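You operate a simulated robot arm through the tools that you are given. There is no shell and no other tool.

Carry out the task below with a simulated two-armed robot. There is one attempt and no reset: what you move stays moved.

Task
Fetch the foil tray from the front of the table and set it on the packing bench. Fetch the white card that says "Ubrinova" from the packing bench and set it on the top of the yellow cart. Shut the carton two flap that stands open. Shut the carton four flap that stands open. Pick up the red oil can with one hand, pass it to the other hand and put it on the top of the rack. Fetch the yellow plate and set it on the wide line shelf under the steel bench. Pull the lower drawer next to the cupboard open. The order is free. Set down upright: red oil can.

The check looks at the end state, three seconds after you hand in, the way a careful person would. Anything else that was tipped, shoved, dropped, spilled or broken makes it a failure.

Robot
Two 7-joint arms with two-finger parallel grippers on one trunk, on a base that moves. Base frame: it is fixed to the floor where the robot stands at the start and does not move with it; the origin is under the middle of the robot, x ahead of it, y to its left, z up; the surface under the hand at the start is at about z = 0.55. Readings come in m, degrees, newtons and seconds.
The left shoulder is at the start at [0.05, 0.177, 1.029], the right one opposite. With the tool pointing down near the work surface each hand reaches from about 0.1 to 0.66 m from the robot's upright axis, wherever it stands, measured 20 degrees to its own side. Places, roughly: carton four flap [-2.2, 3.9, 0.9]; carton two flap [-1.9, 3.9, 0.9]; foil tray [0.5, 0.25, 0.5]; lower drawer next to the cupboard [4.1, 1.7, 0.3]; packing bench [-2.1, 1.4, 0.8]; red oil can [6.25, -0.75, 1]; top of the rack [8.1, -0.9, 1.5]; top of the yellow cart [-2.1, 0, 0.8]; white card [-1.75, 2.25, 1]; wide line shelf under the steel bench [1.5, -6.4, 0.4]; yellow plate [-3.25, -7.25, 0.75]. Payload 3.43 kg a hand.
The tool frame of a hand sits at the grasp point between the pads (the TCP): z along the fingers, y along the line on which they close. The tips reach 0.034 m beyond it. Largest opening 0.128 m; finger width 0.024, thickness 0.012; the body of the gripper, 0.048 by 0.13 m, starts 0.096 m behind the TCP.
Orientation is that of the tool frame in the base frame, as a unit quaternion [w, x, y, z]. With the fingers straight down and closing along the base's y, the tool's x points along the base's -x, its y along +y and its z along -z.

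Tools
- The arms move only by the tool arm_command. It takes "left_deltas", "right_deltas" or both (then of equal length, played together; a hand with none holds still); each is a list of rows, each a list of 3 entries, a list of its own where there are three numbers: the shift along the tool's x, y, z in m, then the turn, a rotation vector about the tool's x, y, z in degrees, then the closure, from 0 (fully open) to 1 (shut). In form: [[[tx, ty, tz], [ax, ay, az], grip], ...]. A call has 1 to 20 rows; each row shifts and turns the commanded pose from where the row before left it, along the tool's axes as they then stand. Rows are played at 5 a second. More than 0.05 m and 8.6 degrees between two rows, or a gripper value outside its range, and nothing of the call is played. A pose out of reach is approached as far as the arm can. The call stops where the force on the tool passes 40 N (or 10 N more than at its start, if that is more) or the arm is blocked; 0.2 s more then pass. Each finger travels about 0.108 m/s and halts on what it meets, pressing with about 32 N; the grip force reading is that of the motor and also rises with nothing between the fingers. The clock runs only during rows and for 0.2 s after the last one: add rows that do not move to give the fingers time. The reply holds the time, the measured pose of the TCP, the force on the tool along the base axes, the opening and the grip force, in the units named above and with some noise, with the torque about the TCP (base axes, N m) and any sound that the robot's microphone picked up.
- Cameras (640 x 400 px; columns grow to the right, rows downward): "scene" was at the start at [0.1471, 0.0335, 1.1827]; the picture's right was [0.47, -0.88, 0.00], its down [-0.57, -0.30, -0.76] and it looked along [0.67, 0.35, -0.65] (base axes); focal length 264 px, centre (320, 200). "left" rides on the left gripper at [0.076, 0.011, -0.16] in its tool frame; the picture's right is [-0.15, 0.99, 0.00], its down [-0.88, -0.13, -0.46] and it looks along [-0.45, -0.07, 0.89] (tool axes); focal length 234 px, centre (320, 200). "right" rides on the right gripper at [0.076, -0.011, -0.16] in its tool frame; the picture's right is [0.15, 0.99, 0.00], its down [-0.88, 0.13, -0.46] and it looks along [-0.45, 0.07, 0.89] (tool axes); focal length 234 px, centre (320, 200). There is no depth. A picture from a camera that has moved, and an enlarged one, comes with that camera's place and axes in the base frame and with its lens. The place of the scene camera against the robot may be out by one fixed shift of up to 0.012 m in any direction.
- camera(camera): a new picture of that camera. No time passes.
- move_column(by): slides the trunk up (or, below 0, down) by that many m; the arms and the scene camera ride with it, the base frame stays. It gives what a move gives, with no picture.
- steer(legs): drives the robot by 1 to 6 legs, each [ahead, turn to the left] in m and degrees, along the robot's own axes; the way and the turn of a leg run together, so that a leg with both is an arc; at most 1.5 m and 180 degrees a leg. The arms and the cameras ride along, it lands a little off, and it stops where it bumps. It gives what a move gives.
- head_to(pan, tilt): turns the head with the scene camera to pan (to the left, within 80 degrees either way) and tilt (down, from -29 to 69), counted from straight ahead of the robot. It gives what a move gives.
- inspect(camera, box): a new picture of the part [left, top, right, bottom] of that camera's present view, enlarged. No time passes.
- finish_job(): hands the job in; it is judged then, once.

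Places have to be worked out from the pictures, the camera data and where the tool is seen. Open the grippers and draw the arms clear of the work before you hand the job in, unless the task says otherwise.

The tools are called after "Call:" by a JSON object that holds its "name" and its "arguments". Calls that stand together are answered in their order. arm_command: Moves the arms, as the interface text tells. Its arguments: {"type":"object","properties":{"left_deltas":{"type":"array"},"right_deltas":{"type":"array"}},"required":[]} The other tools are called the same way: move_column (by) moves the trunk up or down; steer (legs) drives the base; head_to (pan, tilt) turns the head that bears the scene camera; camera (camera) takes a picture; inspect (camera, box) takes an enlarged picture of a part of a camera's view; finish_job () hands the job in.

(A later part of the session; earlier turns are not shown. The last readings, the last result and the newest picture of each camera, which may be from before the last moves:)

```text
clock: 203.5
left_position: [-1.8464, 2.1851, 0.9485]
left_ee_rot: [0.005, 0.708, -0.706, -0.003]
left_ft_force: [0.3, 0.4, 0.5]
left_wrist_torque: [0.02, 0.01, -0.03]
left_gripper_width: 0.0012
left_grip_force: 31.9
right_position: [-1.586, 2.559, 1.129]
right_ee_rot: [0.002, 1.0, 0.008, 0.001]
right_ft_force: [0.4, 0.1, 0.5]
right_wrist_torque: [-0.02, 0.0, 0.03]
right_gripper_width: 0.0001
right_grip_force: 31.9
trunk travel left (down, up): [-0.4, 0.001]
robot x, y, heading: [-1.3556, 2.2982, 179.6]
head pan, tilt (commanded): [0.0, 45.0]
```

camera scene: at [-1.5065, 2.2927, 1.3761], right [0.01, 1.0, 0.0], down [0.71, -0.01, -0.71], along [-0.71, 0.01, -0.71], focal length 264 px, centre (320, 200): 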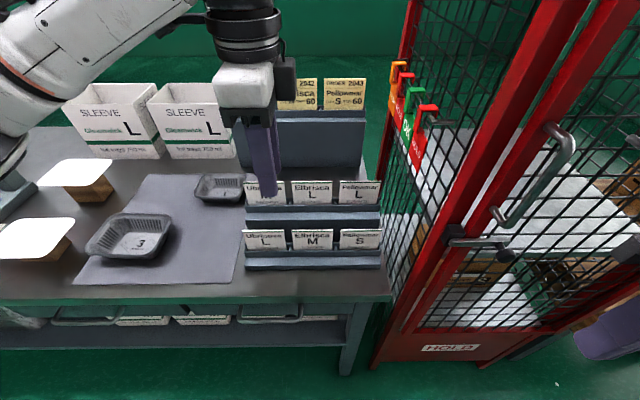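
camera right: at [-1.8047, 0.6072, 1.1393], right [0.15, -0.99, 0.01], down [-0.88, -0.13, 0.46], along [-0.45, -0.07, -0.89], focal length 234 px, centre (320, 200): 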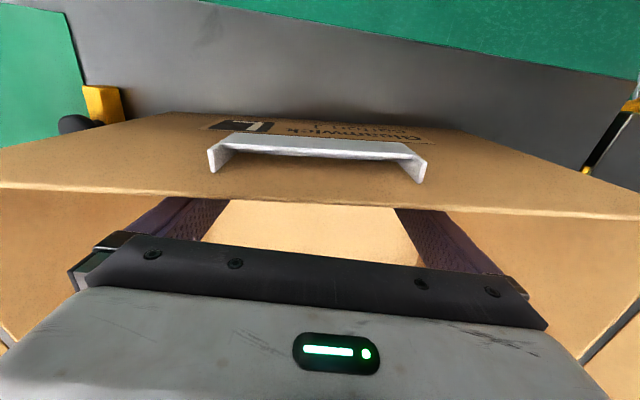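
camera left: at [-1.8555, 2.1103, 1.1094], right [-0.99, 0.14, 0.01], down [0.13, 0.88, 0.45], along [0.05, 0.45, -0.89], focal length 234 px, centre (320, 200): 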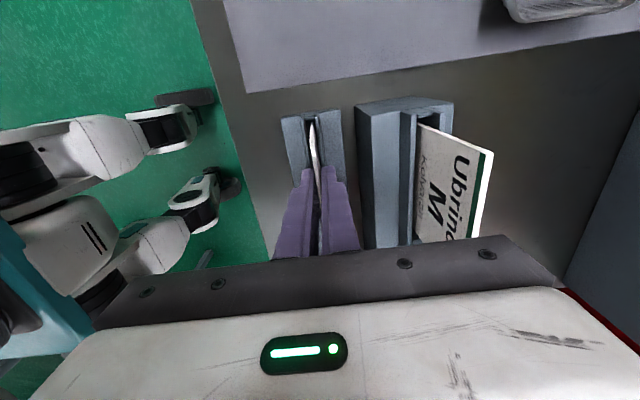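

At 0.988 the motor went to full force. I back off slightly to 0.982 for a gentler hold and read again.

Call:
{"name": "arm_command", "arguments": {"left_deltas": [[[0, 0, 0], [0, 0, 0], 0.982], [[0, 0, 0], [0, 0, 0], 0.982], [[0, 0, 0], [0, 0, 0], 0.982]]}}

Call:
{"name": "arm_command", "arguments": {"left_deltas": [[[0, 0, 0], [0, 0, 0], 0.985], [[0, 0, 0], [0, 0, 0], 0.985], [[0, 0, 0], [0, 0, 0], 0.985]]}}

```text
clock: 204.3
left_position: [-1.8452, 2.1858, 0.9489]
left_ee_rot: [0.006, 0.709, -0.705, -0.003]
left_ft_force: [0.3, -0.2, -0.1]
left_wrist_torque: [0.0, 0.0, 0.01]
left_gripper_width: 0.0012
left_grip_force: 31.6
right_position: [-1.5855, 2.5599, 1.1279]
right_ee_rot: [0.003, 1.0, 0.008, 0.002]
right_ft_force: [-0.2, -1.1, 0.6]
right_wrist_torque: [-0.03, -0.01, 0.06]
right_gripper_width: 0.0
right_grip_force: 31.8
trunk travel left (down, up): [-0.4, 0.001]
robot x, y, heading: [-1.355, 2.2957, 179.5]
head pan, tilt (commanded): [0.0, 45.0]
```

```text
clock: 205.1
left_position: [-1.8461, 2.1847, 0.9498]
left_ee_rot: [0.004, 0.708, -0.706, -0.003]
left_ft_force: [0.2, -0.2, 0.2]
left_wrist_torque: [-0.01, 0.01, 0.0]
left_gripper_width: 0.0014
left_grip_force: 31.9
right_position: [-1.5857, 2.5589, 1.1293]
right_ee_rot: [0.002, 1.0, 0.008, 0.002]
right_ft_force: [-0.3, 0.4, 1.0]
right_wrist_torque: [-0.02, 0.01, 0.03]
right_gripper_width: 0.0
right_grip_force: 32.1
trunk travel left (down, up): [-0.4, 0.001]
robot x, y, heading: [-1.3547, 2.297, 179.5]
head pan, tilt (commanded): [0.0, 45.0]
```

The grip is firm (1.2–1.4 mm). I lift the card straight up out of its slot.

Call:
{"name": "arm_command", "arguments": {"left_deltas": [[[0, 0, -0.015], [0, 0, 0], 0.985], [[0, 0, -0.02], [0, 0, 0], 0.985], [[0, 0, -0.03], [0, 0, 0], 0.985], [[0, 0, -0.04], [0, 0, 0], 0.985], [[0, 0, -0.04], [0, 0, 0], 0.985], [[0, 0, 0], [0, 0, 0], 0.985]]}}

Call:
{"name": "camera", "arguments": {"camera": "left"}}

Call:
{"name": "camera", "arguments": {"camera": "scene"}}

```text
clock: 206.5
left_position: [-1.8441, 2.1843, 1.0955]
left_ee_rot: [0.004, 0.708, -0.706, -0.002]
left_ft_force: [0.3, 0.6, 0.4]
left_wrist_torque: [0.0, -0.02, 0.05]
left_gripper_width: 0.0011
left_grip_force: 32.4
right_position: [-1.586, 2.558, 1.1283]
right_ee_rot: [0.003, 1.0, 0.007, 0.002]
right_ft_force: [0.2, -0.3, 0.1]
right_wrist_torque: [0.0, 0.02, 0.02]
right_gripper_width: 0.0001
right_grip_force: 31.8
trunk travel left (down, up): [-0.4, 0.001]
robot x, y, heading: [-1.3638, 2.2966, 179.5]
head pan, tilt (commanded): [0.0, 45.0]
```

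```text
taken
camera left: at [-1.8539, 2.1086, 1.255], right [-0.99, 0.14, 0.01], down [0.13, 0.88, 0.45], along [0.06, 0.45, -0.89], focal length 234 px, centre (320, 200)
```

left: 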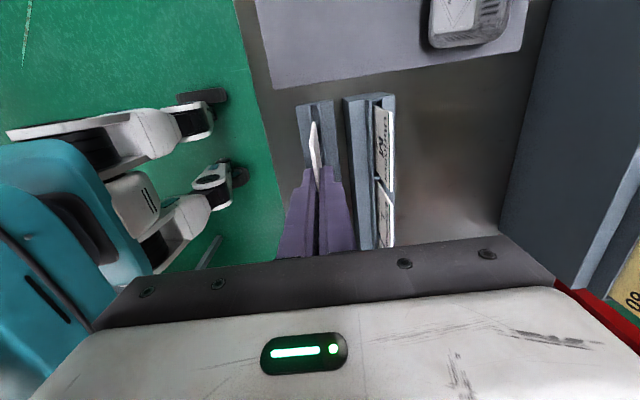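

```text
taken
camera scene: at [-1.5068, 2.2926, 1.376], right [0.01, 1.0, 0.0], down [0.71, -0.01, -0.71], along [-0.71, 0.01, -0.71], focal length 264 px, centre (320, 200)
```

scene: 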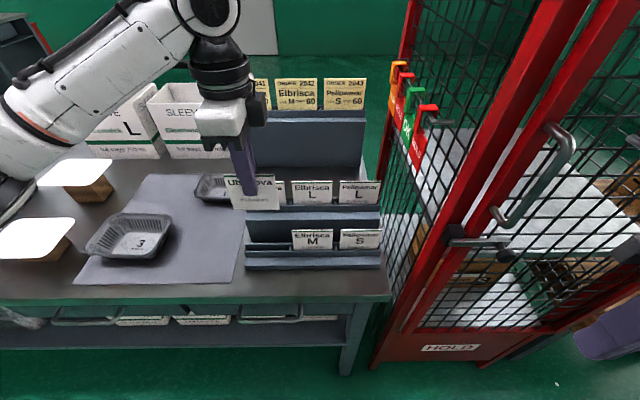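

The card is in the hand. Now I drive to the yellow cart: back off, go along the aisle (x≈-1) to y≈0 and turn to face it.

Call:
{"name": "steer", "arguments": {"legs": [[-0.4, 0], [0, 90], [1.15, 0], [1.1, 0], [0, -90]]}}

Call:
{"name": "head_to", "arguments": {"pan": 0, "tilt": 35}}

Call:
{"name": "camera", "arguments": {"camera": "scene"}}

Call:
{"name": "camera", "arguments": {"camera": "left"}}

```text
clock: 227.6
left_position: [-1.3553, -0.1063, 1.0951]
left_ee_rot: [0.005, 0.721, -0.693, -0.002]
left_ft_force: [-0.2, 0.1, -0.6]
left_wrist_torque: [-0.01, 0.0, 0.01]
left_gripper_width: 0.001
left_grip_force: 32.4
right_position: [-1.1076, 0.2778, 1.1284]
right_ee_rot: [0.002, 1.0, 0.023, 0.002]
right_ft_force: [-0.4, -0.1, 0.1]
right_wrist_torque: [0.01, 0.01, 0.02]
right_gripper_width: 0.0
right_grip_force: 31.6
trunk travel left (down, up): [-0.4, 0.001]
robot x, y, heading: [-0.8709, 0.0222, -178.7]
head pan, tilt (commanded): [0.0, 45.0]
```

```text
clock: 228.3
left_position: [-1.3538, -0.1044, 1.0947]
left_ee_rot: [0.004, 0.72, -0.694, -0.003]
left_ft_force: [0.4, 0.4, 0.1]
left_wrist_torque: [0.02, 0.02, -0.02]
left_gripper_width: 0.0012
left_grip_force: 31.7
right_position: [-1.1081, 0.2774, 1.1286]
right_ee_rot: [0.002, 1.0, 0.024, 0.002]
right_ft_force: [0.1, 0.3, -0.1]
right_wrist_torque: [-0.06, 0.01, 0.02]
right_gripper_width: 0.0
right_grip_force: 32.3
trunk travel left (down, up): [-0.4, 0.001]
robot x, y, heading: [-0.8706, 0.0253, -178.6]
head pan, tilt (commanded): [0.0, 35.0]
```

```text
taken
camera scene: at [-1.027, 0.0136, 1.3909], right [-0.02, 1.0, 0.0], down [0.57, 0.01, -0.82], along [-0.82, -0.02, -0.57], focal length 264 px, centre (320, 200)
```

scene: 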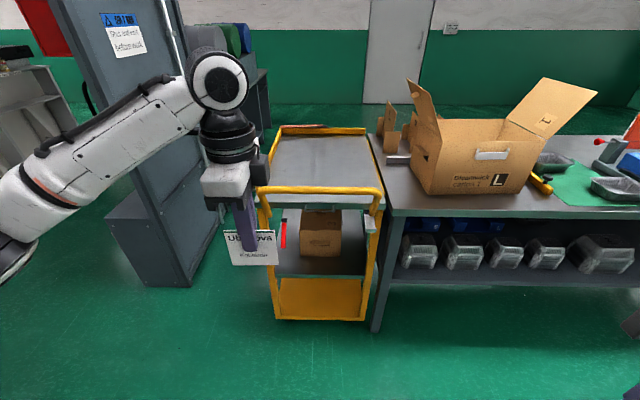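

```text
taken
camera left: at [-1.361, -0.1817, 1.2547], right [-0.99, 0.11, 0.01], down [0.1, 0.89, 0.45], along [0.04, 0.45, -0.89], focal length 234 px, centre (320, 200)
```

left: 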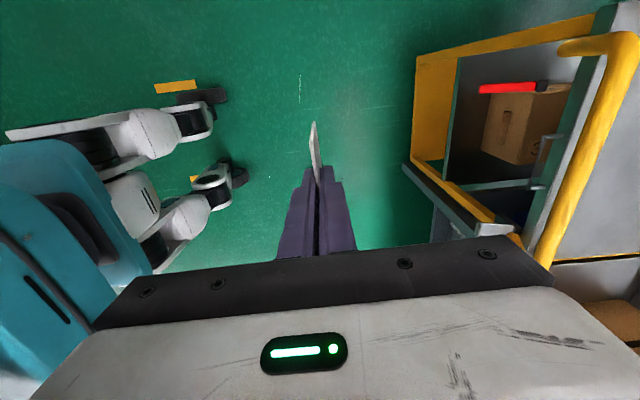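

The card is still held. The cart top spans about y ±0.25, x -1.85…-2.55; its handle tube is at x≈-1.74. I drive 0.53 m forward so that the hand is above the cart top's front part.

Call:
{"name": "steer", "arguments": {"legs": [[0.53, 0]]}}

Call:
{"name": "head_to", "arguments": {"pan": 5, "tilt": 48}}

Call:
{"name": "camera", "arguments": {"camera": "scene"}}

Call:
{"name": "camera", "arguments": {"camera": "left"}}

```text
clock: 231.4
left_position: [-1.8885, -0.1046, 1.0933]
left_ee_rot: [0.005, 0.714, -0.7, -0.004]
left_ft_force: [-0.5, -0.3, -0.2]
left_wrist_torque: [-0.01, 0.04, -0.02]
left_gripper_width: 0.0014
left_grip_force: 31.9
right_position: [-1.6364, 0.2748, 1.1274]
right_ee_rot: [0.003, 1.0, 0.016, 0.001]
right_ft_force: [-0.1, 0.7, 0.2]
right_wrist_torque: [0.03, 0.03, 0.01]
right_gripper_width: 0.0
right_grip_force: 32.2
trunk travel left (down, up): [-0.4, 0.001]
robot x, y, heading: [-1.4093, 0.0154, -180.2]
head pan, tilt (commanded): [0.0, 35.0]
```

```text
clock: 232.1
left_position: [-1.888, -0.1043, 1.0946]
left_ee_rot: [0.005, 0.714, -0.701, -0.004]
left_ft_force: [-0.2, -0.6, -0.7]
left_wrist_torque: [0.01, 0.01, 0.04]
left_gripper_width: 0.0012
left_grip_force: 32.0
right_position: [-1.6352, 0.2755, 1.1281]
right_ee_rot: [0.003, 1.0, 0.016, 0.001]
right_ft_force: [-0.1, 0.8, 0.0]
right_wrist_torque: [-0.01, -0.03, -0.01]
right_gripper_width: 0.0
right_grip_force: 32.1
trunk travel left (down, up): [-0.4, 0.001]
robot x, y, heading: [-1.4048, 0.0161, -179.9]
head pan, tilt (commanded): [5.0, 48.0]
```

```text
taken
camera scene: at [-1.5492, 0.0026, 1.372], right [-0.09, 1.0, 0.0], down [0.74, 0.07, -0.67], along [-0.67, -0.06, -0.74], focal length 264 px, centre (320, 200)
```

scene: 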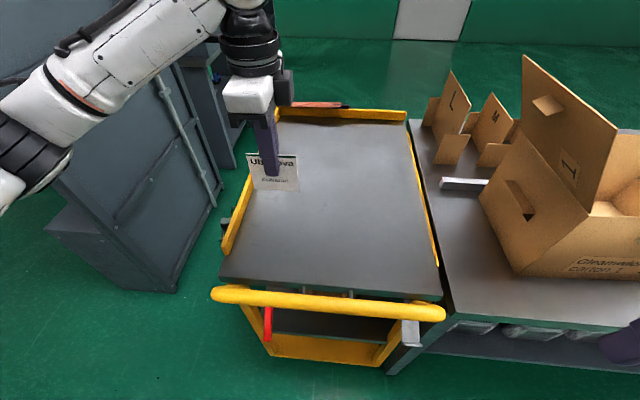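

```text
taken
camera left: at [-1.8963, -0.1799, 1.2548], right [-0.99, 0.13, 0.01], down [0.12, 0.88, 0.45], along [0.05, 0.45, -0.89], focal length 234 px, centre (320, 200)
```

left: 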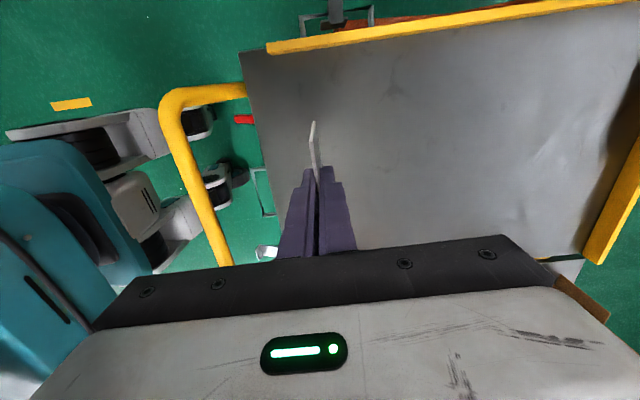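

The card hangs over the cart deck (front edge x≈-1.765). I move 7 cm further in and lower to about 3–4 cm above the deck.

Call:
{"name": "arm_command", "arguments": {"left_deltas": [[[0, 0.035, 0.02], [0, 0, 0], 0.985], [[0, 0.035, 0.03], [0, 0, 0], 0.985], [[0, 0, 0.04], [0, 0, 0], 0.985], [[0, 0, 0.04], [0, 0, 0], 0.985], [[0, 0, 0.03], [0, 0, 0], 0.985], [[0, 0, 0], [0, 0, 0], 0.985]]}}

Call:
{"name": "camera", "arguments": {"camera": "left"}}

Call:
{"name": "camera", "arguments": {"camera": "scene"}}

```text
clock: 233.5
left_position: [-1.9618, -0.1056, 0.9362]
left_ee_rot: [0.005, 0.715, -0.7, -0.004]
left_ft_force: [0.0, 0.9, 0.2]
left_wrist_torque: [-0.02, 0.01, 0.01]
left_gripper_width: 0.0012
left_grip_force: 32.6
right_position: [-1.6347, 0.2751, 1.129]
right_ee_rot: [0.002, 1.0, 0.015, 0.001]
right_ft_force: [-0.4, -1.1, -0.2]
right_wrist_torque: [0.02, 0.02, -0.02]
right_gripper_width: 0.0
right_grip_force: 31.8
trunk travel left (down, up): [-0.4, 0.001]
robot x, y, heading: [-1.4049, 0.0166, -179.9]
head pan, tilt (commanded): [5.0, 48.0]
```

```text
taken
camera left: at [-1.9695, -0.1807, 1.0963], right [-0.99, 0.13, 0.01], down [0.12, 0.88, 0.45], along [0.05, 0.45, -0.89], focal length 234 px, centre (320, 200)
```

left: 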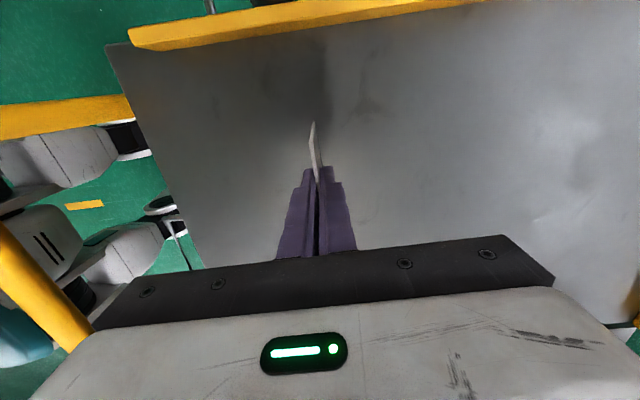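

```text
taken
camera scene: at [-1.5492, 0.0026, 1.3719], right [-0.09, 1.0, 0.0], down [0.74, 0.07, -0.67], along [-0.67, -0.06, -0.74], focal length 264 px, centre (320, 200)
```

scene: 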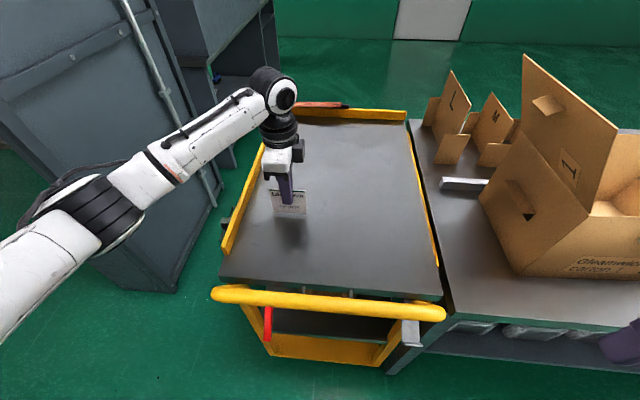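

Well placed. Now I lower in small steps until the card's bottom edge touches the deck.

Call:
{"name": "arm_command", "arguments": {"left_deltas": [[[0, 0, 0.01], [0, 0, 0], 0.985], [[0, 0, 0.01], [0, 0, 0], 0.985], [[0, 0, 0], [0, 0, 0], 0.985]]}}

Call:
{"name": "arm_command", "arguments": {"left_deltas": [[[0, 0, 0.006], [0, 0, 0], 0.985], [[0, 0, 0], [0, 0, 0], 0.985]]}}

Call:
{"name": "inspect", "arguments": {"camera": "scene", "box": [240, 130, 360, 240]}}

```text
clock: 234.1
left_position: [-1.9622, -0.1058, 0.9281]
left_ee_rot: [0.009, 0.713, -0.701, -0.009]
left_ft_force: [12.4, -2.4, 21.9]
left_wrist_torque: [-0.25, -0.99, -0.02]
left_gripper_width: 0.0011
left_grip_force: 32.1
right_position: [-1.6322, 0.2742, 1.1278]
right_ee_rot: [0.002, 1.0, 0.016, 0.0]
right_ft_force: [0.0, -0.8, 0.4]
right_wrist_torque: [-0.02, -0.04, 0.02]
right_gripper_width: 0.0
right_grip_force: 32.1
trunk travel left (down, up): [-0.4, 0.001]
robot x, y, heading: [-1.3999, 0.0153, -179.6]
head pan, tilt (commanded): [5.0, 48.0]
stopped in row 3 (left hand): the force on the tool passed its limit at 45 N (the readings are from after the stop); the commanded pose is now the measured one
```

```text
clock: 234.6
left_position: [-1.9636, -0.1049, 0.9279]
left_ee_rot: [0.008, 0.714, -0.7, -0.012]
left_ft_force: [10.3, -2.2, 19.4]
left_wrist_torque: [-0.35, -0.94, 0.09]
left_gripper_width: 0.0013
left_grip_force: 32.4
right_position: [-1.635, 0.2752, 1.1283]
right_ee_rot: [0.003, 1.0, 0.017, 0.0]
right_ft_force: [0.3, -0.9, -0.2]
right_wrist_torque: [0.0, -0.02, -0.02]
right_gripper_width: 0.0
right_grip_force: 31.3
trunk travel left (down, up): [-0.4, 0.001]
robot x, y, heading: [-1.4031, 0.0209, -179.6]
head pan, tilt (commanded): [5.0, 48.0]
stopped in row 2 (left hand): the force on the tool passed its limit at 45 N (the readings are from after the stop); the commanded pose is now the measured one
```

```text
3.64 times, centred on (300, 185) of scene
camera zoom: at [-1.5469, 0.0023, 1.3721], right [-0.09, 1.0, 0.0], down [0.74, 0.07, -0.67], along [-0.67, -0.06, -0.74], focal length 962 px, centre (393, 254)
```

zoom: 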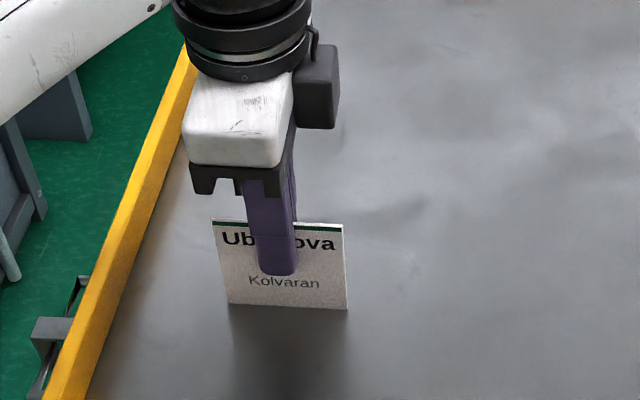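

The card's bottom edge is on the deck (z≈0.85). I relieve the pressure, then open the fingers and look.

Call:
{"name": "arm_command", "arguments": {"left_deltas": [[[0, 0, -0.004], [0, 0, 0], 0.985], [[0, 0, 0], [0, 0, 0], 0.95], [[0, 0, 0], [0, 0, 0], 0.9], [[0, 0, 0], [0, 0, 0], 0.8], [[0, 0, 0], [0, 0, 0], 0.7], [[0, 0, 0], [0, 0, 0], 0.7]]}}

Call:
{"name": "inspect", "arguments": {"camera": "scene", "box": [240, 130, 360, 240]}}

Call:
{"name": "camera", "arguments": {"camera": "left"}}

```text
clock: 235.9
left_position: [-1.9655, -0.1069, 0.9287]
left_ee_rot: [0.009, 0.714, -0.7, -0.011]
left_ft_force: [0.1, -0.6, 0.5]
left_wrist_torque: [0.0, 0.0, 0.04]
left_gripper_width: 0.0386
left_grip_force: 0.1
right_position: [-1.6348, 0.2745, 1.1286]
right_ee_rot: [0.003, 1.0, 0.016, 0.002]
right_ft_force: [0.4, -0.1, -0.1]
right_wrist_torque: [0.01, 0.02, 0.01]
right_gripper_width: 0.0001
right_grip_force: 32.0
trunk travel left (down, up): [-0.4, 0.001]
robot x, y, heading: [-1.4008, 0.0155, -179.3]
head pan, tilt (commanded): [5.0, 48.0]
```

```text
3.64 times, centred on (300, 185) of scene
camera zoom: at [-1.5489, 0.0022, 1.3719], right [-0.09, 1.0, 0.0], down [0.74, 0.07, -0.67], along [-0.67, -0.06, -0.74], focal length 962 px, centre (393, 254)
```

zoom: 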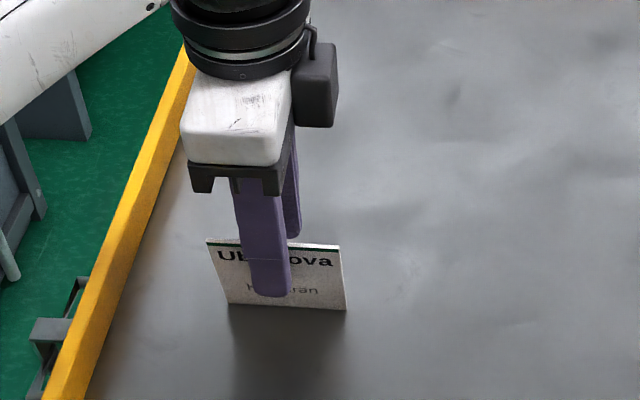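

```text
taken
camera left: at [-1.97, -0.1824, 1.0884], right [-0.99, 0.13, 0.03], down [0.13, 0.88, 0.46], along [0.03, 0.45, -0.89], focal length 234 px, centre (320, 200)
```

left: 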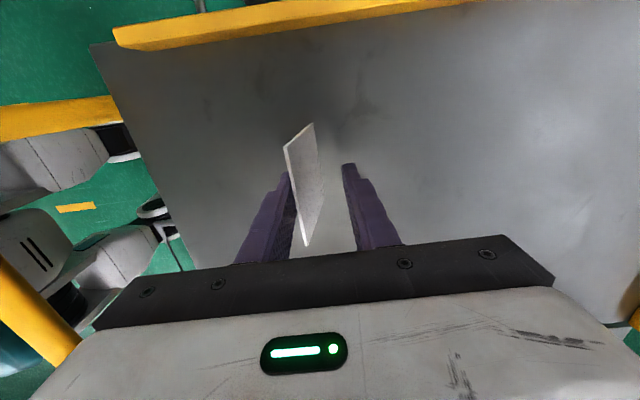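

The card is released and leans against the front finger. I open wider so that it reclines gently, then raise the hand.

Call:
{"name": "arm_command", "arguments": {"left_deltas": [[[0, 0, 0], [0, 0, 0], 0.5], [[0, 0, 0], [0, 0, 0], 0.3], [[0, 0, 0], [0, 0, 0], 0.1], [[0, 0, 0], [0, 0, 0], 0.0], [[0, 0, 0], [0, 0, 0], 0.0]]}}

Call:
{"name": "camera", "arguments": {"camera": "left"}}

```text
clock: 237.2
left_position: [-1.9655, -0.1056, 0.9292]
left_ee_rot: [0.008, 0.714, -0.7, -0.011]
left_ft_force: [-0.4, -0.5, -1.0]
left_wrist_torque: [0.0, -0.01, -0.01]
left_gripper_width: 0.1279
left_grip_force: 0.0
right_position: [-1.6352, 0.2744, 1.1286]
right_ee_rot: [0.002, 1.0, 0.017, 0.001]
right_ft_force: [-0.9, 0.0, -0.2]
right_wrist_torque: [0.01, -0.03, 0.04]
right_gripper_width: 0.0001
right_grip_force: 32.2
trunk travel left (down, up): [-0.4, 0.001]
robot x, y, heading: [-1.4009, 0.0156, -179.7]
head pan, tilt (commanded): [5.0, 48.0]
```

```text
taken
camera left: at [-1.97, -0.1823, 1.0884], right [-0.99, 0.13, 0.03], down [0.13, 0.88, 0.46], along [0.03, 0.45, -0.89], focal length 234 px, centre (320, 200)
```

left: 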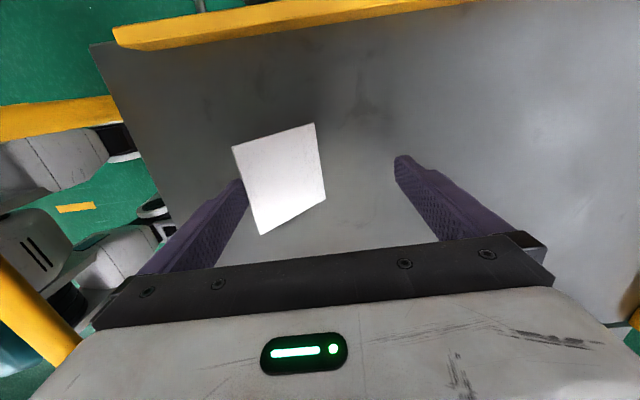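

The card reclines nearly flat. I raise the hand straight up and check.

Call:
{"name": "arm_command", "arguments": {"left_deltas": [[[0, 0, -0.02], [0, 0, 0], 0.0], [[0, 0, -0.03], [0, 0, 0], 0.0], [[0, 0, -0.04], [0, 0, 0], 0.0], [[0, 0, -0.045], [0, 0, 0], 0.0], [[0, 0, 0], [0, 0, 0], 0.0]]}}

Call:
{"name": "camera", "arguments": {"camera": "left"}}

Call:
{"name": "camera", "arguments": {"camera": "scene"}}

```text
clock: 238.3
left_position: [-1.9585, -0.1065, 1.0626]
left_ee_rot: [0.008, 0.714, -0.7, -0.01]
left_ft_force: [0.2, -0.7, -0.3]
left_wrist_torque: [0.0, 0.03, 0.01]
left_gripper_width: 0.1279
left_grip_force: 0.1
right_position: [-1.6352, 0.2742, 1.1285]
right_ee_rot: [0.002, 1.0, 0.017, 0.003]
right_ft_force: [0.5, -0.4, -0.4]
right_wrist_torque: [-0.01, -0.05, -0.02]
right_gripper_width: 0.0002
right_grip_force: 31.7
trunk travel left (down, up): [-0.4, 0.001]
robot x, y, heading: [-1.403, 0.0173, -179.8]
head pan, tilt (commanded): [5.0, 48.0]
```

```text
taken
camera left: at [-1.9655, -0.183, 1.2231], right [-0.99, 0.13, 0.03], down [0.13, 0.88, 0.46], along [0.03, 0.45, -0.89], focal length 234 px, centre (320, 200)
```

left: 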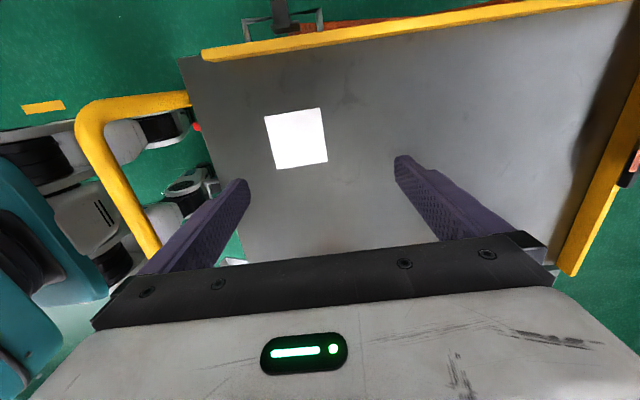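

```text
taken
camera scene: at [-1.5492, 0.0022, 1.3718], right [-0.09, 1.0, 0.0], down [0.74, 0.07, -0.67], along [-0.67, -0.06, -0.74], focal length 264 px, centre (320, 200)
```

scene: 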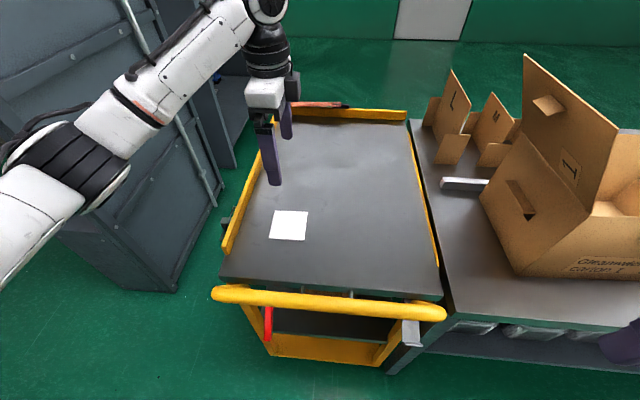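

The card lies flat on the cart deck. I raise and retract the left hand, restore its yaw, then head for the cartons at (-2, 3.9).

Call:
{"name": "arm_command", "arguments": {"left_deltas": [[[0, -0.02, -0.03], [0, 0, 0], 0.5], [[0, -0.045, -0.01], [0, 0, 0], 1], [[0, -0.045, 0], [0, 0, 0], 1], [[0, -0.045, 0], [0, 0, 0], 1], [[0, 0, 0], [0, 0, -8.2], 1], [[0, 0, 0], [0, 0, -8.2], 1], [[0, 0, 0], [0, 0, -8.2], 1], [[0, 0, 0], [0, 0, -8.2], 1], [[0, 0, 0], [0, 0, -8.2], 1], [[0, 0, 0], [0, 0, -8.2], 1], [[0, 0, 0], [0, 0, -8.2], 1], [[0, 0, 0], [0, 0, -8.2], 1], [[0, 0, 0], [0, 0, -8.2], 1], [[0, 0, 0], [0, 0, -8.2], 1], [[0, 0, 0], [0, 0, -8], 1]]}}

Call:
{"name": "steer", "arguments": {"legs": [[-0.6, 0], [0, -90], [1.5, 0], [1.3, 0]]}}

Call:
{"name": "head_to", "arguments": {"pan": 30, "tilt": 20}}

Call:
{"name": "camera", "arguments": {"camera": "scene"}}

```text
clock: 241.6
left_position: [-1.8043, -0.1037, 1.0992]
left_ee_rot: [-0.001, 1.0, 0.01, -0.014]
left_ft_force: [-0.2, -0.1, -0.2]
left_wrist_torque: [-0.02, 0.0, -0.02]
left_gripper_width: 0.0004
left_grip_force: 32.4
right_position: [-1.6351, 0.2748, 1.1274]
right_ee_rot: [0.003, 1.0, 0.017, 0.002]
right_ft_force: [-0.1, 0.7, -0.4]
right_wrist_torque: [-0.03, 0.0, 0.0]
right_gripper_width: 0.0
right_grip_force: 32.3
trunk travel left (down, up): [-0.4, 0.001]
robot x, y, heading: [-1.401, 0.0135, -179.6]
head pan, tilt (commanded): [5.0, 48.0]
```

```text
clock: 260.8
left_position: [-0.9237, 3.0307, 1.0994]
left_ee_rot: [-0.011, 0.718, -0.696, -0.008]
left_ft_force: [0.0, 0.1, 0.2]
left_wrist_torque: [0.01, 0.04, 0.0]
left_gripper_width: 0.0001
left_grip_force: 32.5
right_position: [-0.5437, 2.8667, 1.1281]
right_ee_rot: [0.002, 0.723, -0.691, -0.002]
right_ft_force: [0.8, 0.1, 0.3]
right_wrist_torque: [0.04, -0.01, 0.01]
right_gripper_width: 0.0
right_grip_force: 31.9
trunk travel left (down, up): [-0.4, 0.001]
robot x, y, heading: [-0.8008, 2.6315, 91.0]
head pan, tilt (commanded): [5.0, 48.0]
stopped in leg 4: the robot was blocked; the commanded pose is now the measured one
```

```text
clock: 261.7
left_position: [-0.9236, 3.0325, 1.0991]
left_ee_rot: [-0.01, 0.718, -0.696, -0.009]
left_ft_force: [0.2, 0.7, -0.6]
left_wrist_torque: [-0.02, 0.04, -0.01]
left_gripper_width: 0.0
left_grip_force: 31.8
right_position: [-0.543, 2.8683, 1.1286]
right_ee_rot: [0.004, 0.723, -0.691, -0.001]
right_ft_force: [-0.3, 0.1, 0.2]
right_wrist_torque: [-0.04, -0.01, 0.0]
right_gripper_width: 0.0
right_grip_force: 31.8
trunk travel left (down, up): [-0.4, 0.001]
robot x, y, heading: [-0.795, 2.6307, 90.8]
head pan, tilt (commanded): [30.0, 20.0]
```

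```text
taken
camera scene: at [-0.8462, 2.7759, 1.4147], right [0.86, 0.51, 0.0], down [0.18, -0.29, -0.94], along [-0.48, 0.81, -0.34], focal length 264 px, centre (320, 200)
```

scene: 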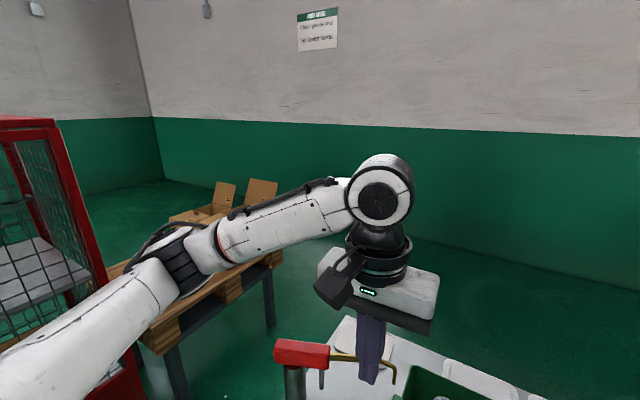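

The base stopped at (-0.80, 2.63): a small table with a red dispenser is ahead. I check what I touched.

Call:
{"name": "head_to", "arguments": {"pan": 0, "tilt": 45}}

Call:
{"name": "camera", "arguments": {"camera": "scene"}}

Call:
{"name": "camera", "arguments": {"camera": "left"}}

Call:
{"name": "camera", "arguments": {"camera": "right"}}

```text
clock: 262.6
left_position: [-0.9238, 3.032, 1.0997]
left_ee_rot: [-0.01, 0.718, -0.696, -0.008]
left_ft_force: [0.1, -0.4, 0.2]
left_wrist_torque: [-0.02, 0.0, -0.02]
left_gripper_width: 0.0
left_grip_force: 32.2
right_position: [-0.5437, 2.868, 1.1287]
right_ee_rot: [0.004, 0.722, -0.691, 0.0]
right_ft_force: [0.3, -0.2, 0.2]
right_wrist_torque: [0.0, 0.0, -0.02]
right_gripper_width: 0.0
right_grip_force: 32.2
trunk travel left (down, up): [-0.4, 0.001]
robot x, y, heading: [-0.7971, 2.6311, 90.8]
head pan, tilt (commanded): [0.0, 45.0]
```

```text
taken
camera scene: at [-0.7998, 2.7772, 1.3761], right [1.0, 0.02, 0.0], down [0.01, -0.71, -0.71], along [-0.01, 0.71, -0.71], focal length 264 px, centre (320, 200)
```

scene: 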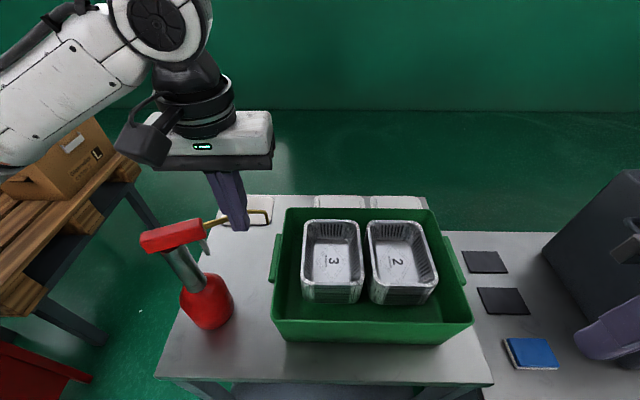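

```text
taken
camera left: at [-0.9327, 2.9526, 1.2569], right [-0.99, 0.11, 0.0], down [0.1, 0.87, 0.48], along [0.05, 0.48, -0.88], focal length 234 px, centre (320, 200)
```

left: 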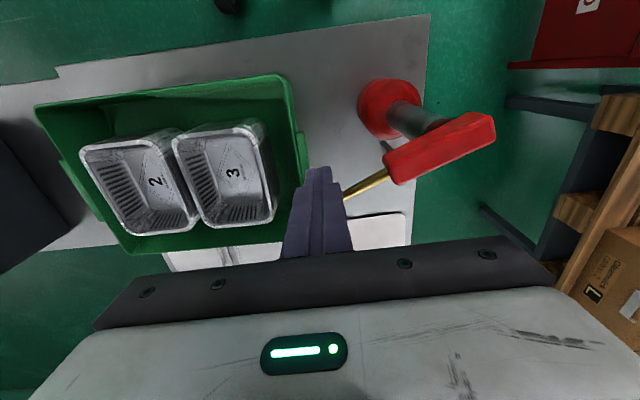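

```text
taken
camera right: at [-0.5278, 2.7923, 1.2881], right [-0.98, -0.19, 0.01], down [-0.17, 0.88, 0.45], along [-0.09, 0.44, -0.89], focal length 234 px, centre (320, 200)
```

right: 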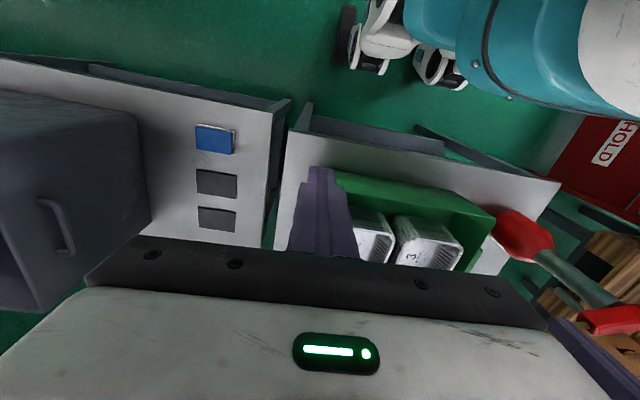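

Call:
{"name": "inspect", "arguments": {"camera": "scene", "box": [130, 150, 310, 340]}}

Call:
{"name": "inspect", "arguments": {"camera": "left", "box": [260, 60, 520, 260]}}

```text
2.11 times, centred on (220, 245) of scene
camera zoom: at [-0.7998, 2.7772, 1.3761], right [1.0, 0.02, 0.0], down [0.01, -0.71, -0.71], along [-0.01, 0.71, -0.71], focal length 557 px, centre (530, 105)
```

zoom: 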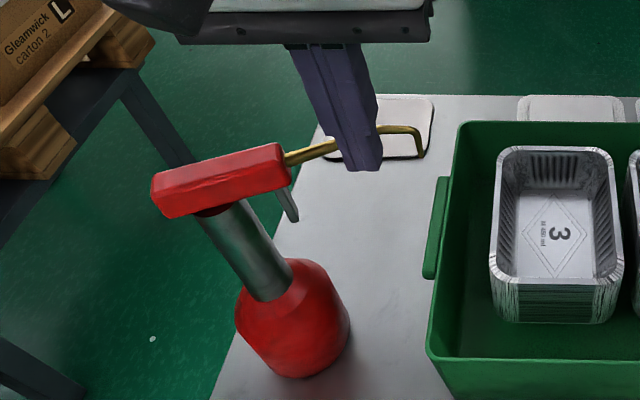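

```text
2.00 times, centred on (390, 160) of left
camera zoom: at [-0.9327, 2.9526, 1.2569], right [-0.99, 0.11, 0.0], down [0.1, 0.87, 0.48], along [0.05, 0.48, -0.88], focal length 468 px, centre (180, 280)
```

zoom: 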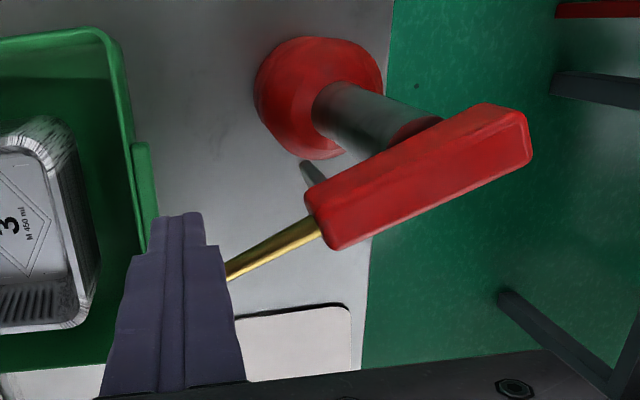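

The can stands upright and the finger is just in front of its spout. I back straight off.

Call:
{"name": "steer", "arguments": {"legs": [[-0.45, 0]]}}

Call:
{"name": "head_to", "arguments": {"pan": 0, "tilt": 35}}

Call:
{"name": "camera", "arguments": {"camera": "scene"}}

Call:
{"name": "head_to", "arguments": {"pan": 45, "tilt": 25}}

Call:
{"name": "camera", "arguments": {"camera": "scene"}}

```text
clock: 265.3
left_position: [-0.9167, 2.5886, 1.0996]
left_ee_rot: [-0.01, 0.718, -0.696, -0.008]
left_ft_force: [-0.1, 0.1, 0.5]
left_wrist_torque: [0.02, -0.01, 0.02]
left_gripper_width: 0.0002
left_grip_force: 31.9
right_position: [-0.5362, 2.4224, 1.1289]
right_ee_rot: [0.003, 0.721, -0.693, -0.001]
right_ft_force: [-0.8, -0.4, 0.3]
right_wrist_torque: [-0.01, 0.01, 0.01]
right_gripper_width: 0.0
right_grip_force: 31.9
trunk travel left (down, up): [-0.4, 0.001]
robot x, y, heading: [-0.7881, 2.1874, 90.6]
head pan, tilt (commanded): [0.0, 45.0]
```

```text
clock: 266.1
left_position: [-0.9164, 2.5874, 1.0987]
left_ee_rot: [-0.01, 0.717, -0.697, -0.008]
left_ft_force: [0.2, 0.1, 0.2]
left_wrist_torque: [-0.02, 0.02, -0.01]
left_gripper_width: 0.0
left_grip_force: 32.0
right_position: [-0.5364, 2.4219, 1.1287]
right_ee_rot: [0.003, 0.722, -0.692, -0.001]
right_ft_force: [-0.1, -0.2, 0.5]
right_wrist_torque: [-0.03, -0.01, -0.05]
right_gripper_width: 0.0
right_grip_force: 31.8
trunk travel left (down, up): [-0.4, 0.001]
robot x, y, heading: [-0.7886, 2.1859, 90.9]
head pan, tilt (commanded): [0.0, 35.0]
```

```text
taken
camera scene: at [-0.7922, 2.3395, 1.3908], right [1.0, 0.01, 0.0], down [0.01, -0.57, -0.82], along [-0.01, 0.82, -0.57], focal length 264 px, centre (320, 200)
```

scene: 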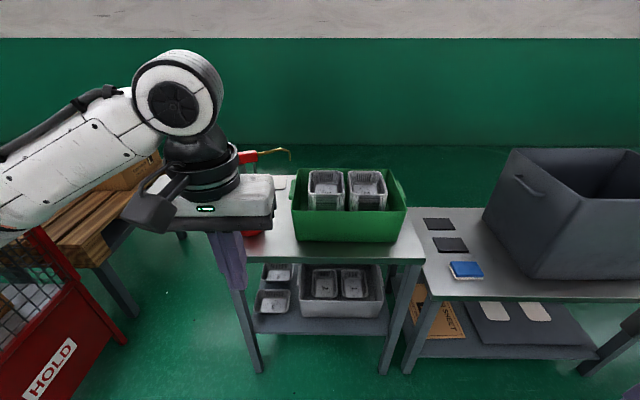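

```text
clock: 267.2
left_position: [-0.9152, 2.5888, 1.0992]
left_ee_rot: [-0.011, 0.717, -0.697, -0.008]
left_ft_force: [-0.2, 0.0, -0.6]
left_wrist_torque: [-0.03, 0.0, -0.01]
left_gripper_width: 0.0001
left_grip_force: 32.4
right_position: [-0.5367, 2.4241, 1.1282]
right_ee_rot: [0.004, 0.722, -0.692, -0.001]
right_ft_force: [0.6, 0.2, -0.2]
right_wrist_torque: [0.01, 0.0, 0.01]
right_gripper_width: 0.0
right_grip_force: 32.1
trunk travel left (down, up): [-0.4, 0.001]
robot x, y, heading: [-0.7922, 2.185, 90.8]
head pan, tilt (commanded): [45.0, 25.0]
```

```text
taken
camera scene: at [-0.857, 2.3156, 1.4067], right [0.7, 0.72, 0.0], down [0.3, -0.29, -0.91], along [-0.65, 0.63, -0.42], focal length 264 px, centre (320, 200)
```

scene: 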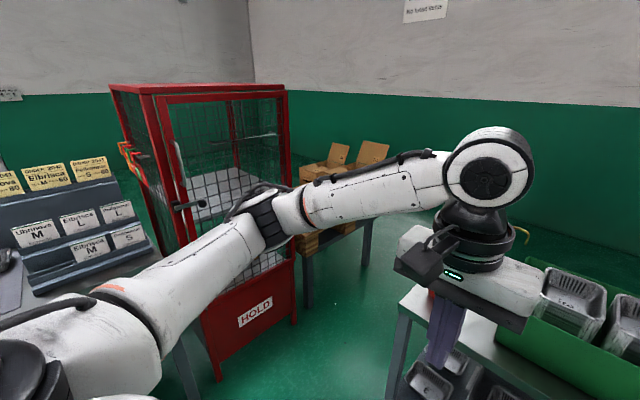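

The pallet with the small cartons stands at x≈-1.8…-2.3, y≈3.2–4.2 with its front toward +x; there's a ~0.7 m corridor between it and the can table. I retract the left hand and drive to (-1.44, 1.9), then face north to look down the corridor.

Call:
{"name": "arm_command", "arguments": {"left_deltas": [[[0.035, 0.02, 0], [0, 0, 0], 1], [[0.035, 0.02, 0], [0, 0, 0], 1], [[0.03, 0.02, 0], [0, 0, 0], 1], [[0, 0, 0], [0, 0, 0], 1]]}}

Call:
{"name": "steer", "arguments": {"legs": [[0, 113], [0.7, 0], [0, -113]]}}

Call:
{"name": "head_to", "arguments": {"pan": 15, "tilt": 25}}

Call:
{"name": "camera", "arguments": {"camera": "scene"}}

```text
clock: 268.2
left_position: [-0.9723, 2.4847, 1.0954]
left_ee_rot: [-0.01, 0.718, -0.696, -0.008]
left_ft_force: [0.1, 0.7, 0.2]
left_wrist_torque: [0.02, 0.0, -0.01]
left_gripper_width: 0.0
left_grip_force: 31.6
right_position: [-0.5357, 2.4232, 1.1279]
right_ee_rot: [0.003, 0.721, -0.693, -0.001]
right_ft_force: [0.5, 0.0, -1.0]
right_wrist_torque: [-0.03, -0.01, -0.04]
right_gripper_width: 0.0
right_grip_force: 32.5
trunk travel left (down, up): [-0.4, 0.001]
robot x, y, heading: [-0.7934, 2.1868, 91.0]
head pan, tilt (commanded): [45.0, 25.0]
```

```text
clock: 281.4
left_position: [-1.6115, 2.2251, 1.0957]
left_ee_rot: [0.011, -0.706, 0.708, 0.008]
left_ft_force: [-0.4, -0.6, 0.1]
left_wrist_torque: [0.0, 0.02, -0.04]
left_gripper_width: 0.0001
left_grip_force: 31.6
right_position: [-1.1775, 2.1474, 1.1286]
right_ee_rot: [0.004, 0.709, -0.705, -0.001]
right_ft_force: [0.7, -0.2, 0.2]
right_wrist_torque: [-0.01, -0.03, 0.02]
right_gripper_width: 0.0
right_grip_force: 32.0
trunk travel left (down, up): [-0.4, 0.001]
robot x, y, heading: [-1.4432, 1.9255, 88.9]
head pan, tilt (commanded): [45.0, 25.0]
```

```text
clock: 282.4
left_position: [-1.6117, 2.2263, 1.0954]
left_ee_rot: [0.009, -0.705, 0.709, 0.008]
left_ft_force: [-0.5, 0.2, -1.1]
left_wrist_torque: [-0.05, 0.04, -0.04]
left_gripper_width: 0.0002
left_grip_force: 32.2
right_position: [-1.1776, 2.1472, 1.1282]
right_ee_rot: [0.003, 0.709, -0.705, 0.0]
right_ft_force: [-1.3, 0.2, -0.2]
right_wrist_torque: [-0.01, -0.02, -0.01]
right_gripper_width: 0.0
right_grip_force: 32.3
trunk travel left (down, up): [-0.4, 0.001]
robot x, y, heading: [-1.4433, 1.9215, 89.0]
head pan, tilt (commanded): [15.0, 25.0]
```

```text
taken
camera scene: at [-1.4607, 2.0747, 1.4067], right [0.97, 0.24, 0.0], down [0.1, -0.41, -0.91], along [-0.22, 0.88, -0.42], focal length 264 px, centre (320, 200)
```

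scene: 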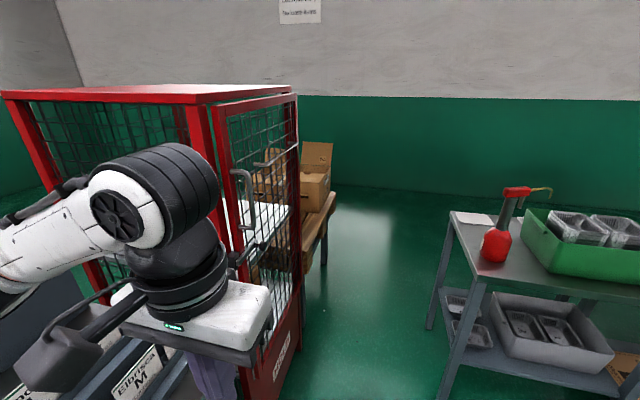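

The corridor is too narrow for the elbows, so I go around the two small tables: east along y≈1.9, north at x≈1.0, then look west.

Call:
{"name": "steer", "arguments": {"legs": [[0, -90], [1.25, 0], [1.2, 0], [0, 90], [1.15, 0]]}}

Call:
{"name": "head_to", "arguments": {"pan": 45, "tilt": 20}}

Call:
{"name": "camera", "arguments": {"camera": "scene"}}

Call:
{"name": "head_to", "arguments": {"pan": -15, "tilt": 20}}

Call:
{"name": "camera", "arguments": {"camera": "scene"}}

```text
clock: 307.6
left_position: [0.8541, 3.3121, 1.0957]
left_ee_rot: [-0.011, 0.71, -0.705, -0.008]
left_ft_force: [-0.3, -0.3, 0.1]
left_wrist_torque: [-0.01, 0.0, -0.02]
left_gripper_width: 0.0
left_grip_force: 31.9
right_position: [1.2909, 3.2392, 1.1285]
right_ee_rot: [0.003, 0.714, -0.7, -0.001]
right_ft_force: [0.2, -0.5, -0.7]
right_wrist_torque: [-0.01, 0.02, 0.0]
right_gripper_width: 0.0
right_grip_force: 31.7
trunk travel left (down, up): [-0.4, 0.001]
robot x, y, heading: [1.031, 3.0116, 89.7]
head pan, tilt (commanded): [15.0, 25.0]
```

```text
clock: 308.5
left_position: [0.8534, 3.3111, 1.0944]
left_ee_rot: [-0.011, 0.71, -0.705, -0.008]
left_ft_force: [0.2, -1.4, -0.9]
left_wrist_torque: [0.02, -0.01, -0.03]
left_gripper_width: 0.0
left_grip_force: 31.8
right_position: [1.2893, 3.2399, 1.1278]
right_ee_rot: [0.002, 0.714, -0.7, 0.0]
right_ft_force: [-0.3, 0.9, 0.0]
right_wrist_torque: [0.01, 0.03, 0.0]
right_gripper_width: 0.0
right_grip_force: 31.8
trunk travel left (down, up): [-0.4, 0.001]
robot x, y, heading: [1.0249, 3.0109, 89.7]
head pan, tilt (commanded): [45.0, 20.0]
```

```text
taken
camera scene: at [0.9652, 3.1402, 1.4147], right [0.71, 0.7, 0.0], down [0.24, -0.24, -0.94], along [-0.66, 0.67, -0.34], focal length 264 px, centre (320, 200)
```

scene: 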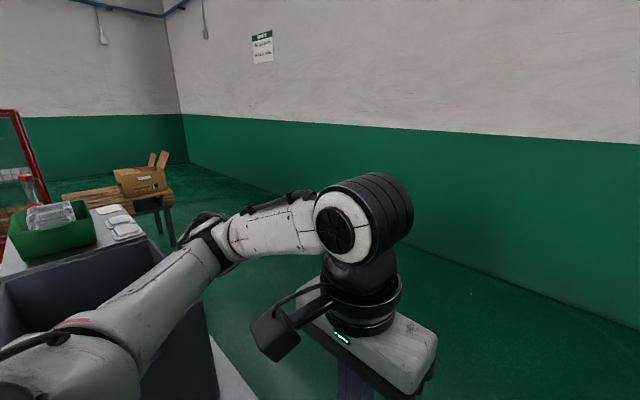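

```text
clock: 309.8
left_position: [0.854, 3.3127, 1.096]
left_ee_rot: [-0.01, 0.709, -0.705, -0.008]
left_ft_force: [0.7, 0.6, 0.2]
left_wrist_torque: [0.02, 0.04, 0.0]
left_gripper_width: 0.0001
left_grip_force: 31.9
right_position: [1.2884, 3.2395, 1.128]
right_ee_rot: [0.003, 0.714, -0.7, -0.001]
right_ft_force: [-0.5, -1.9, -0.1]
right_wrist_torque: [0.02, -0.03, -0.02]
right_gripper_width: 0.0002
right_grip_force: 31.8
trunk travel left (down, up): [-0.4, 0.001]
robot x, y, heading: [1.0261, 3.0063, 89.8]
head pan, tilt (commanded): [-15.0, 20.0]
```

```text
taken
camera scene: at [1.0552, 3.1637, 1.4148], right [0.96, -0.26, 0.0], down [-0.09, -0.33, -0.94], along [0.25, 0.91, -0.34], focal length 264 px, centre (320, 200)
```

scene: 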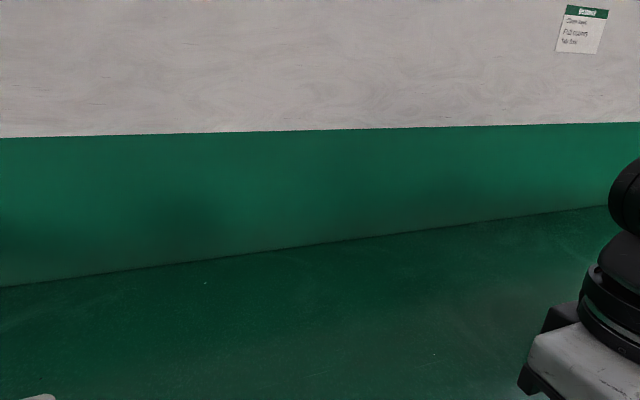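

Free space to the wall at y≈5.5. I continue north to y≈3.95, turn west and drive toward the pallet.

Call:
{"name": "steer", "arguments": {"legs": [[0.94, 0], [0, 90], [1.1, 0], [0.9, 0]]}}

Call:
{"name": "head_to", "arguments": {"pan": 0, "tilt": 30}}

Call:
{"name": "camera", "arguments": {"camera": "scene"}}

```text
clock: 328.1
left_position: [-1.2457, 3.9369, 1.0956]
left_ee_rot: [-0.002, 1.0, -0.02, -0.013]
left_ft_force: [-1.2, 0.0, -0.2]
left_wrist_torque: [-0.01, -0.01, -0.05]
left_gripper_width: 0.0
left_grip_force: 32.2
right_position: [-1.1517, 4.3685, 1.1279]
right_ee_rot: [0.002, 1.0, -0.014, 0.002]
right_ft_force: [-0.6, -0.6, -0.5]
right_wrist_torque: [0.0, -0.01, -0.01]
right_gripper_width: 0.0
right_grip_force: 32.0
trunk travel left (down, up): [-0.4, 0.001]
robot x, y, heading: [-0.935, 4.0946, 176.9]
head pan, tilt (commanded): [-15.0, 20.0]
```

```text
clock: 328.9
left_position: [-1.2453, 3.9356, 1.0957]
left_ee_rot: [-0.002, 1.0, -0.02, -0.013]
left_ft_force: [0.2, 0.0, -0.2]
left_wrist_torque: [0.01, 0.01, 0.0]
left_gripper_width: 0.0002
left_grip_force: 32.4
right_position: [-1.1527, 4.3678, 1.1287]
right_ee_rot: [0.002, 1.0, -0.014, 0.002]
right_ft_force: [-0.9, -0.4, -0.5]
right_wrist_torque: [0.02, 0.01, -0.01]
right_gripper_width: 0.0
right_grip_force: 31.8
trunk travel left (down, up): [-0.4, 0.001]
robot x, y, heading: [-0.9369, 4.0969, 176.8]
head pan, tilt (commanded): [0.0, 30.0]
```

```text
taken
camera scene: at [-1.0936, 4.0988, 1.3987], right [0.06, 1.0, 0.0], down [0.5, -0.03, -0.87], along [-0.86, 0.05, -0.5], focal length 264 px, centre (320, 200)
```

scene: 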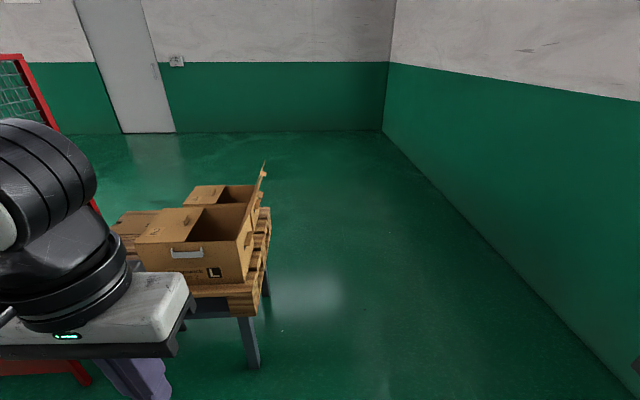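

Now I see two cartons on a pallet, each with its right-hand (north) flap standing open. Best approach: from the north side facing south. I drive via (-0.95, 4.75) to (-2.05, 4.75) and turn to face −y.

Call:
{"name": "steer", "arguments": {"legs": [[0, -87], [0.65, 0], [0, 90], [1.11, 0], [0, 90]]}}

Call:
{"name": "head_to", "arguments": {"pan": 0, "tilt": 35}}

Call:
{"name": "camera", "arguments": {"camera": "scene"}}

```text
clock: 349.2
left_position: [-1.8723, 4.4527, 1.0954]
left_ee_rot: [0.009, 0.701, 0.713, -0.011]
left_ft_force: [0.0, -0.2, 0.0]
left_wrist_torque: [0.02, 0.01, 0.0]
left_gripper_width: 0.0
left_grip_force: 31.5
right_position: [-2.3073, 4.5208, 1.1283]
right_ee_rot: [0.001, 0.696, 0.718, 0.003]
right_ft_force: [0.0, 0.0, 0.2]
right_wrist_torque: [0.01, 0.01, 0.0]
right_gripper_width: 0.0
right_grip_force: 31.6
trunk travel left (down, up): [-0.4, 0.001]
robot x, y, heading: [-2.0496, 4.7497, -89.6]
head pan, tilt (commanded): [0.0, 30.0]
```

```text
clock: 349.8
left_position: [-1.8715, 4.4534, 1.0954]
left_ee_rot: [0.008, 0.701, 0.713, -0.011]
left_ft_force: [-0.2, 0.5, 0.1]
left_wrist_torque: [0.0, 0.01, -0.05]
left_gripper_width: 0.0002
left_grip_force: 31.9
right_position: [-2.3089, 4.5204, 1.1288]
right_ee_rot: [0.002, 0.696, 0.718, 0.002]
right_ft_force: [0.2, 0.7, 0.1]
right_wrist_torque: [0.01, 0.0, 0.0]
right_gripper_width: 0.0
right_grip_force: 31.7
trunk travel left (down, up): [-0.4, 0.001]
robot x, y, heading: [-2.0528, 4.7517, -89.9]
head pan, tilt (commanded): [0.0, 35.0]
```

```text
taken
camera scene: at [-2.047, 4.5889, 1.3909], right [-1.0, 0.0, 0.0], down [0.0, 0.57, -0.82], along [0.0, -0.82, -0.57], focal length 264 px, centre (320, 200)
```

scene: 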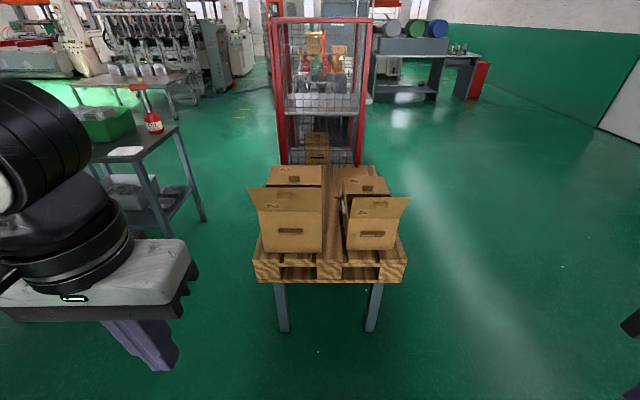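

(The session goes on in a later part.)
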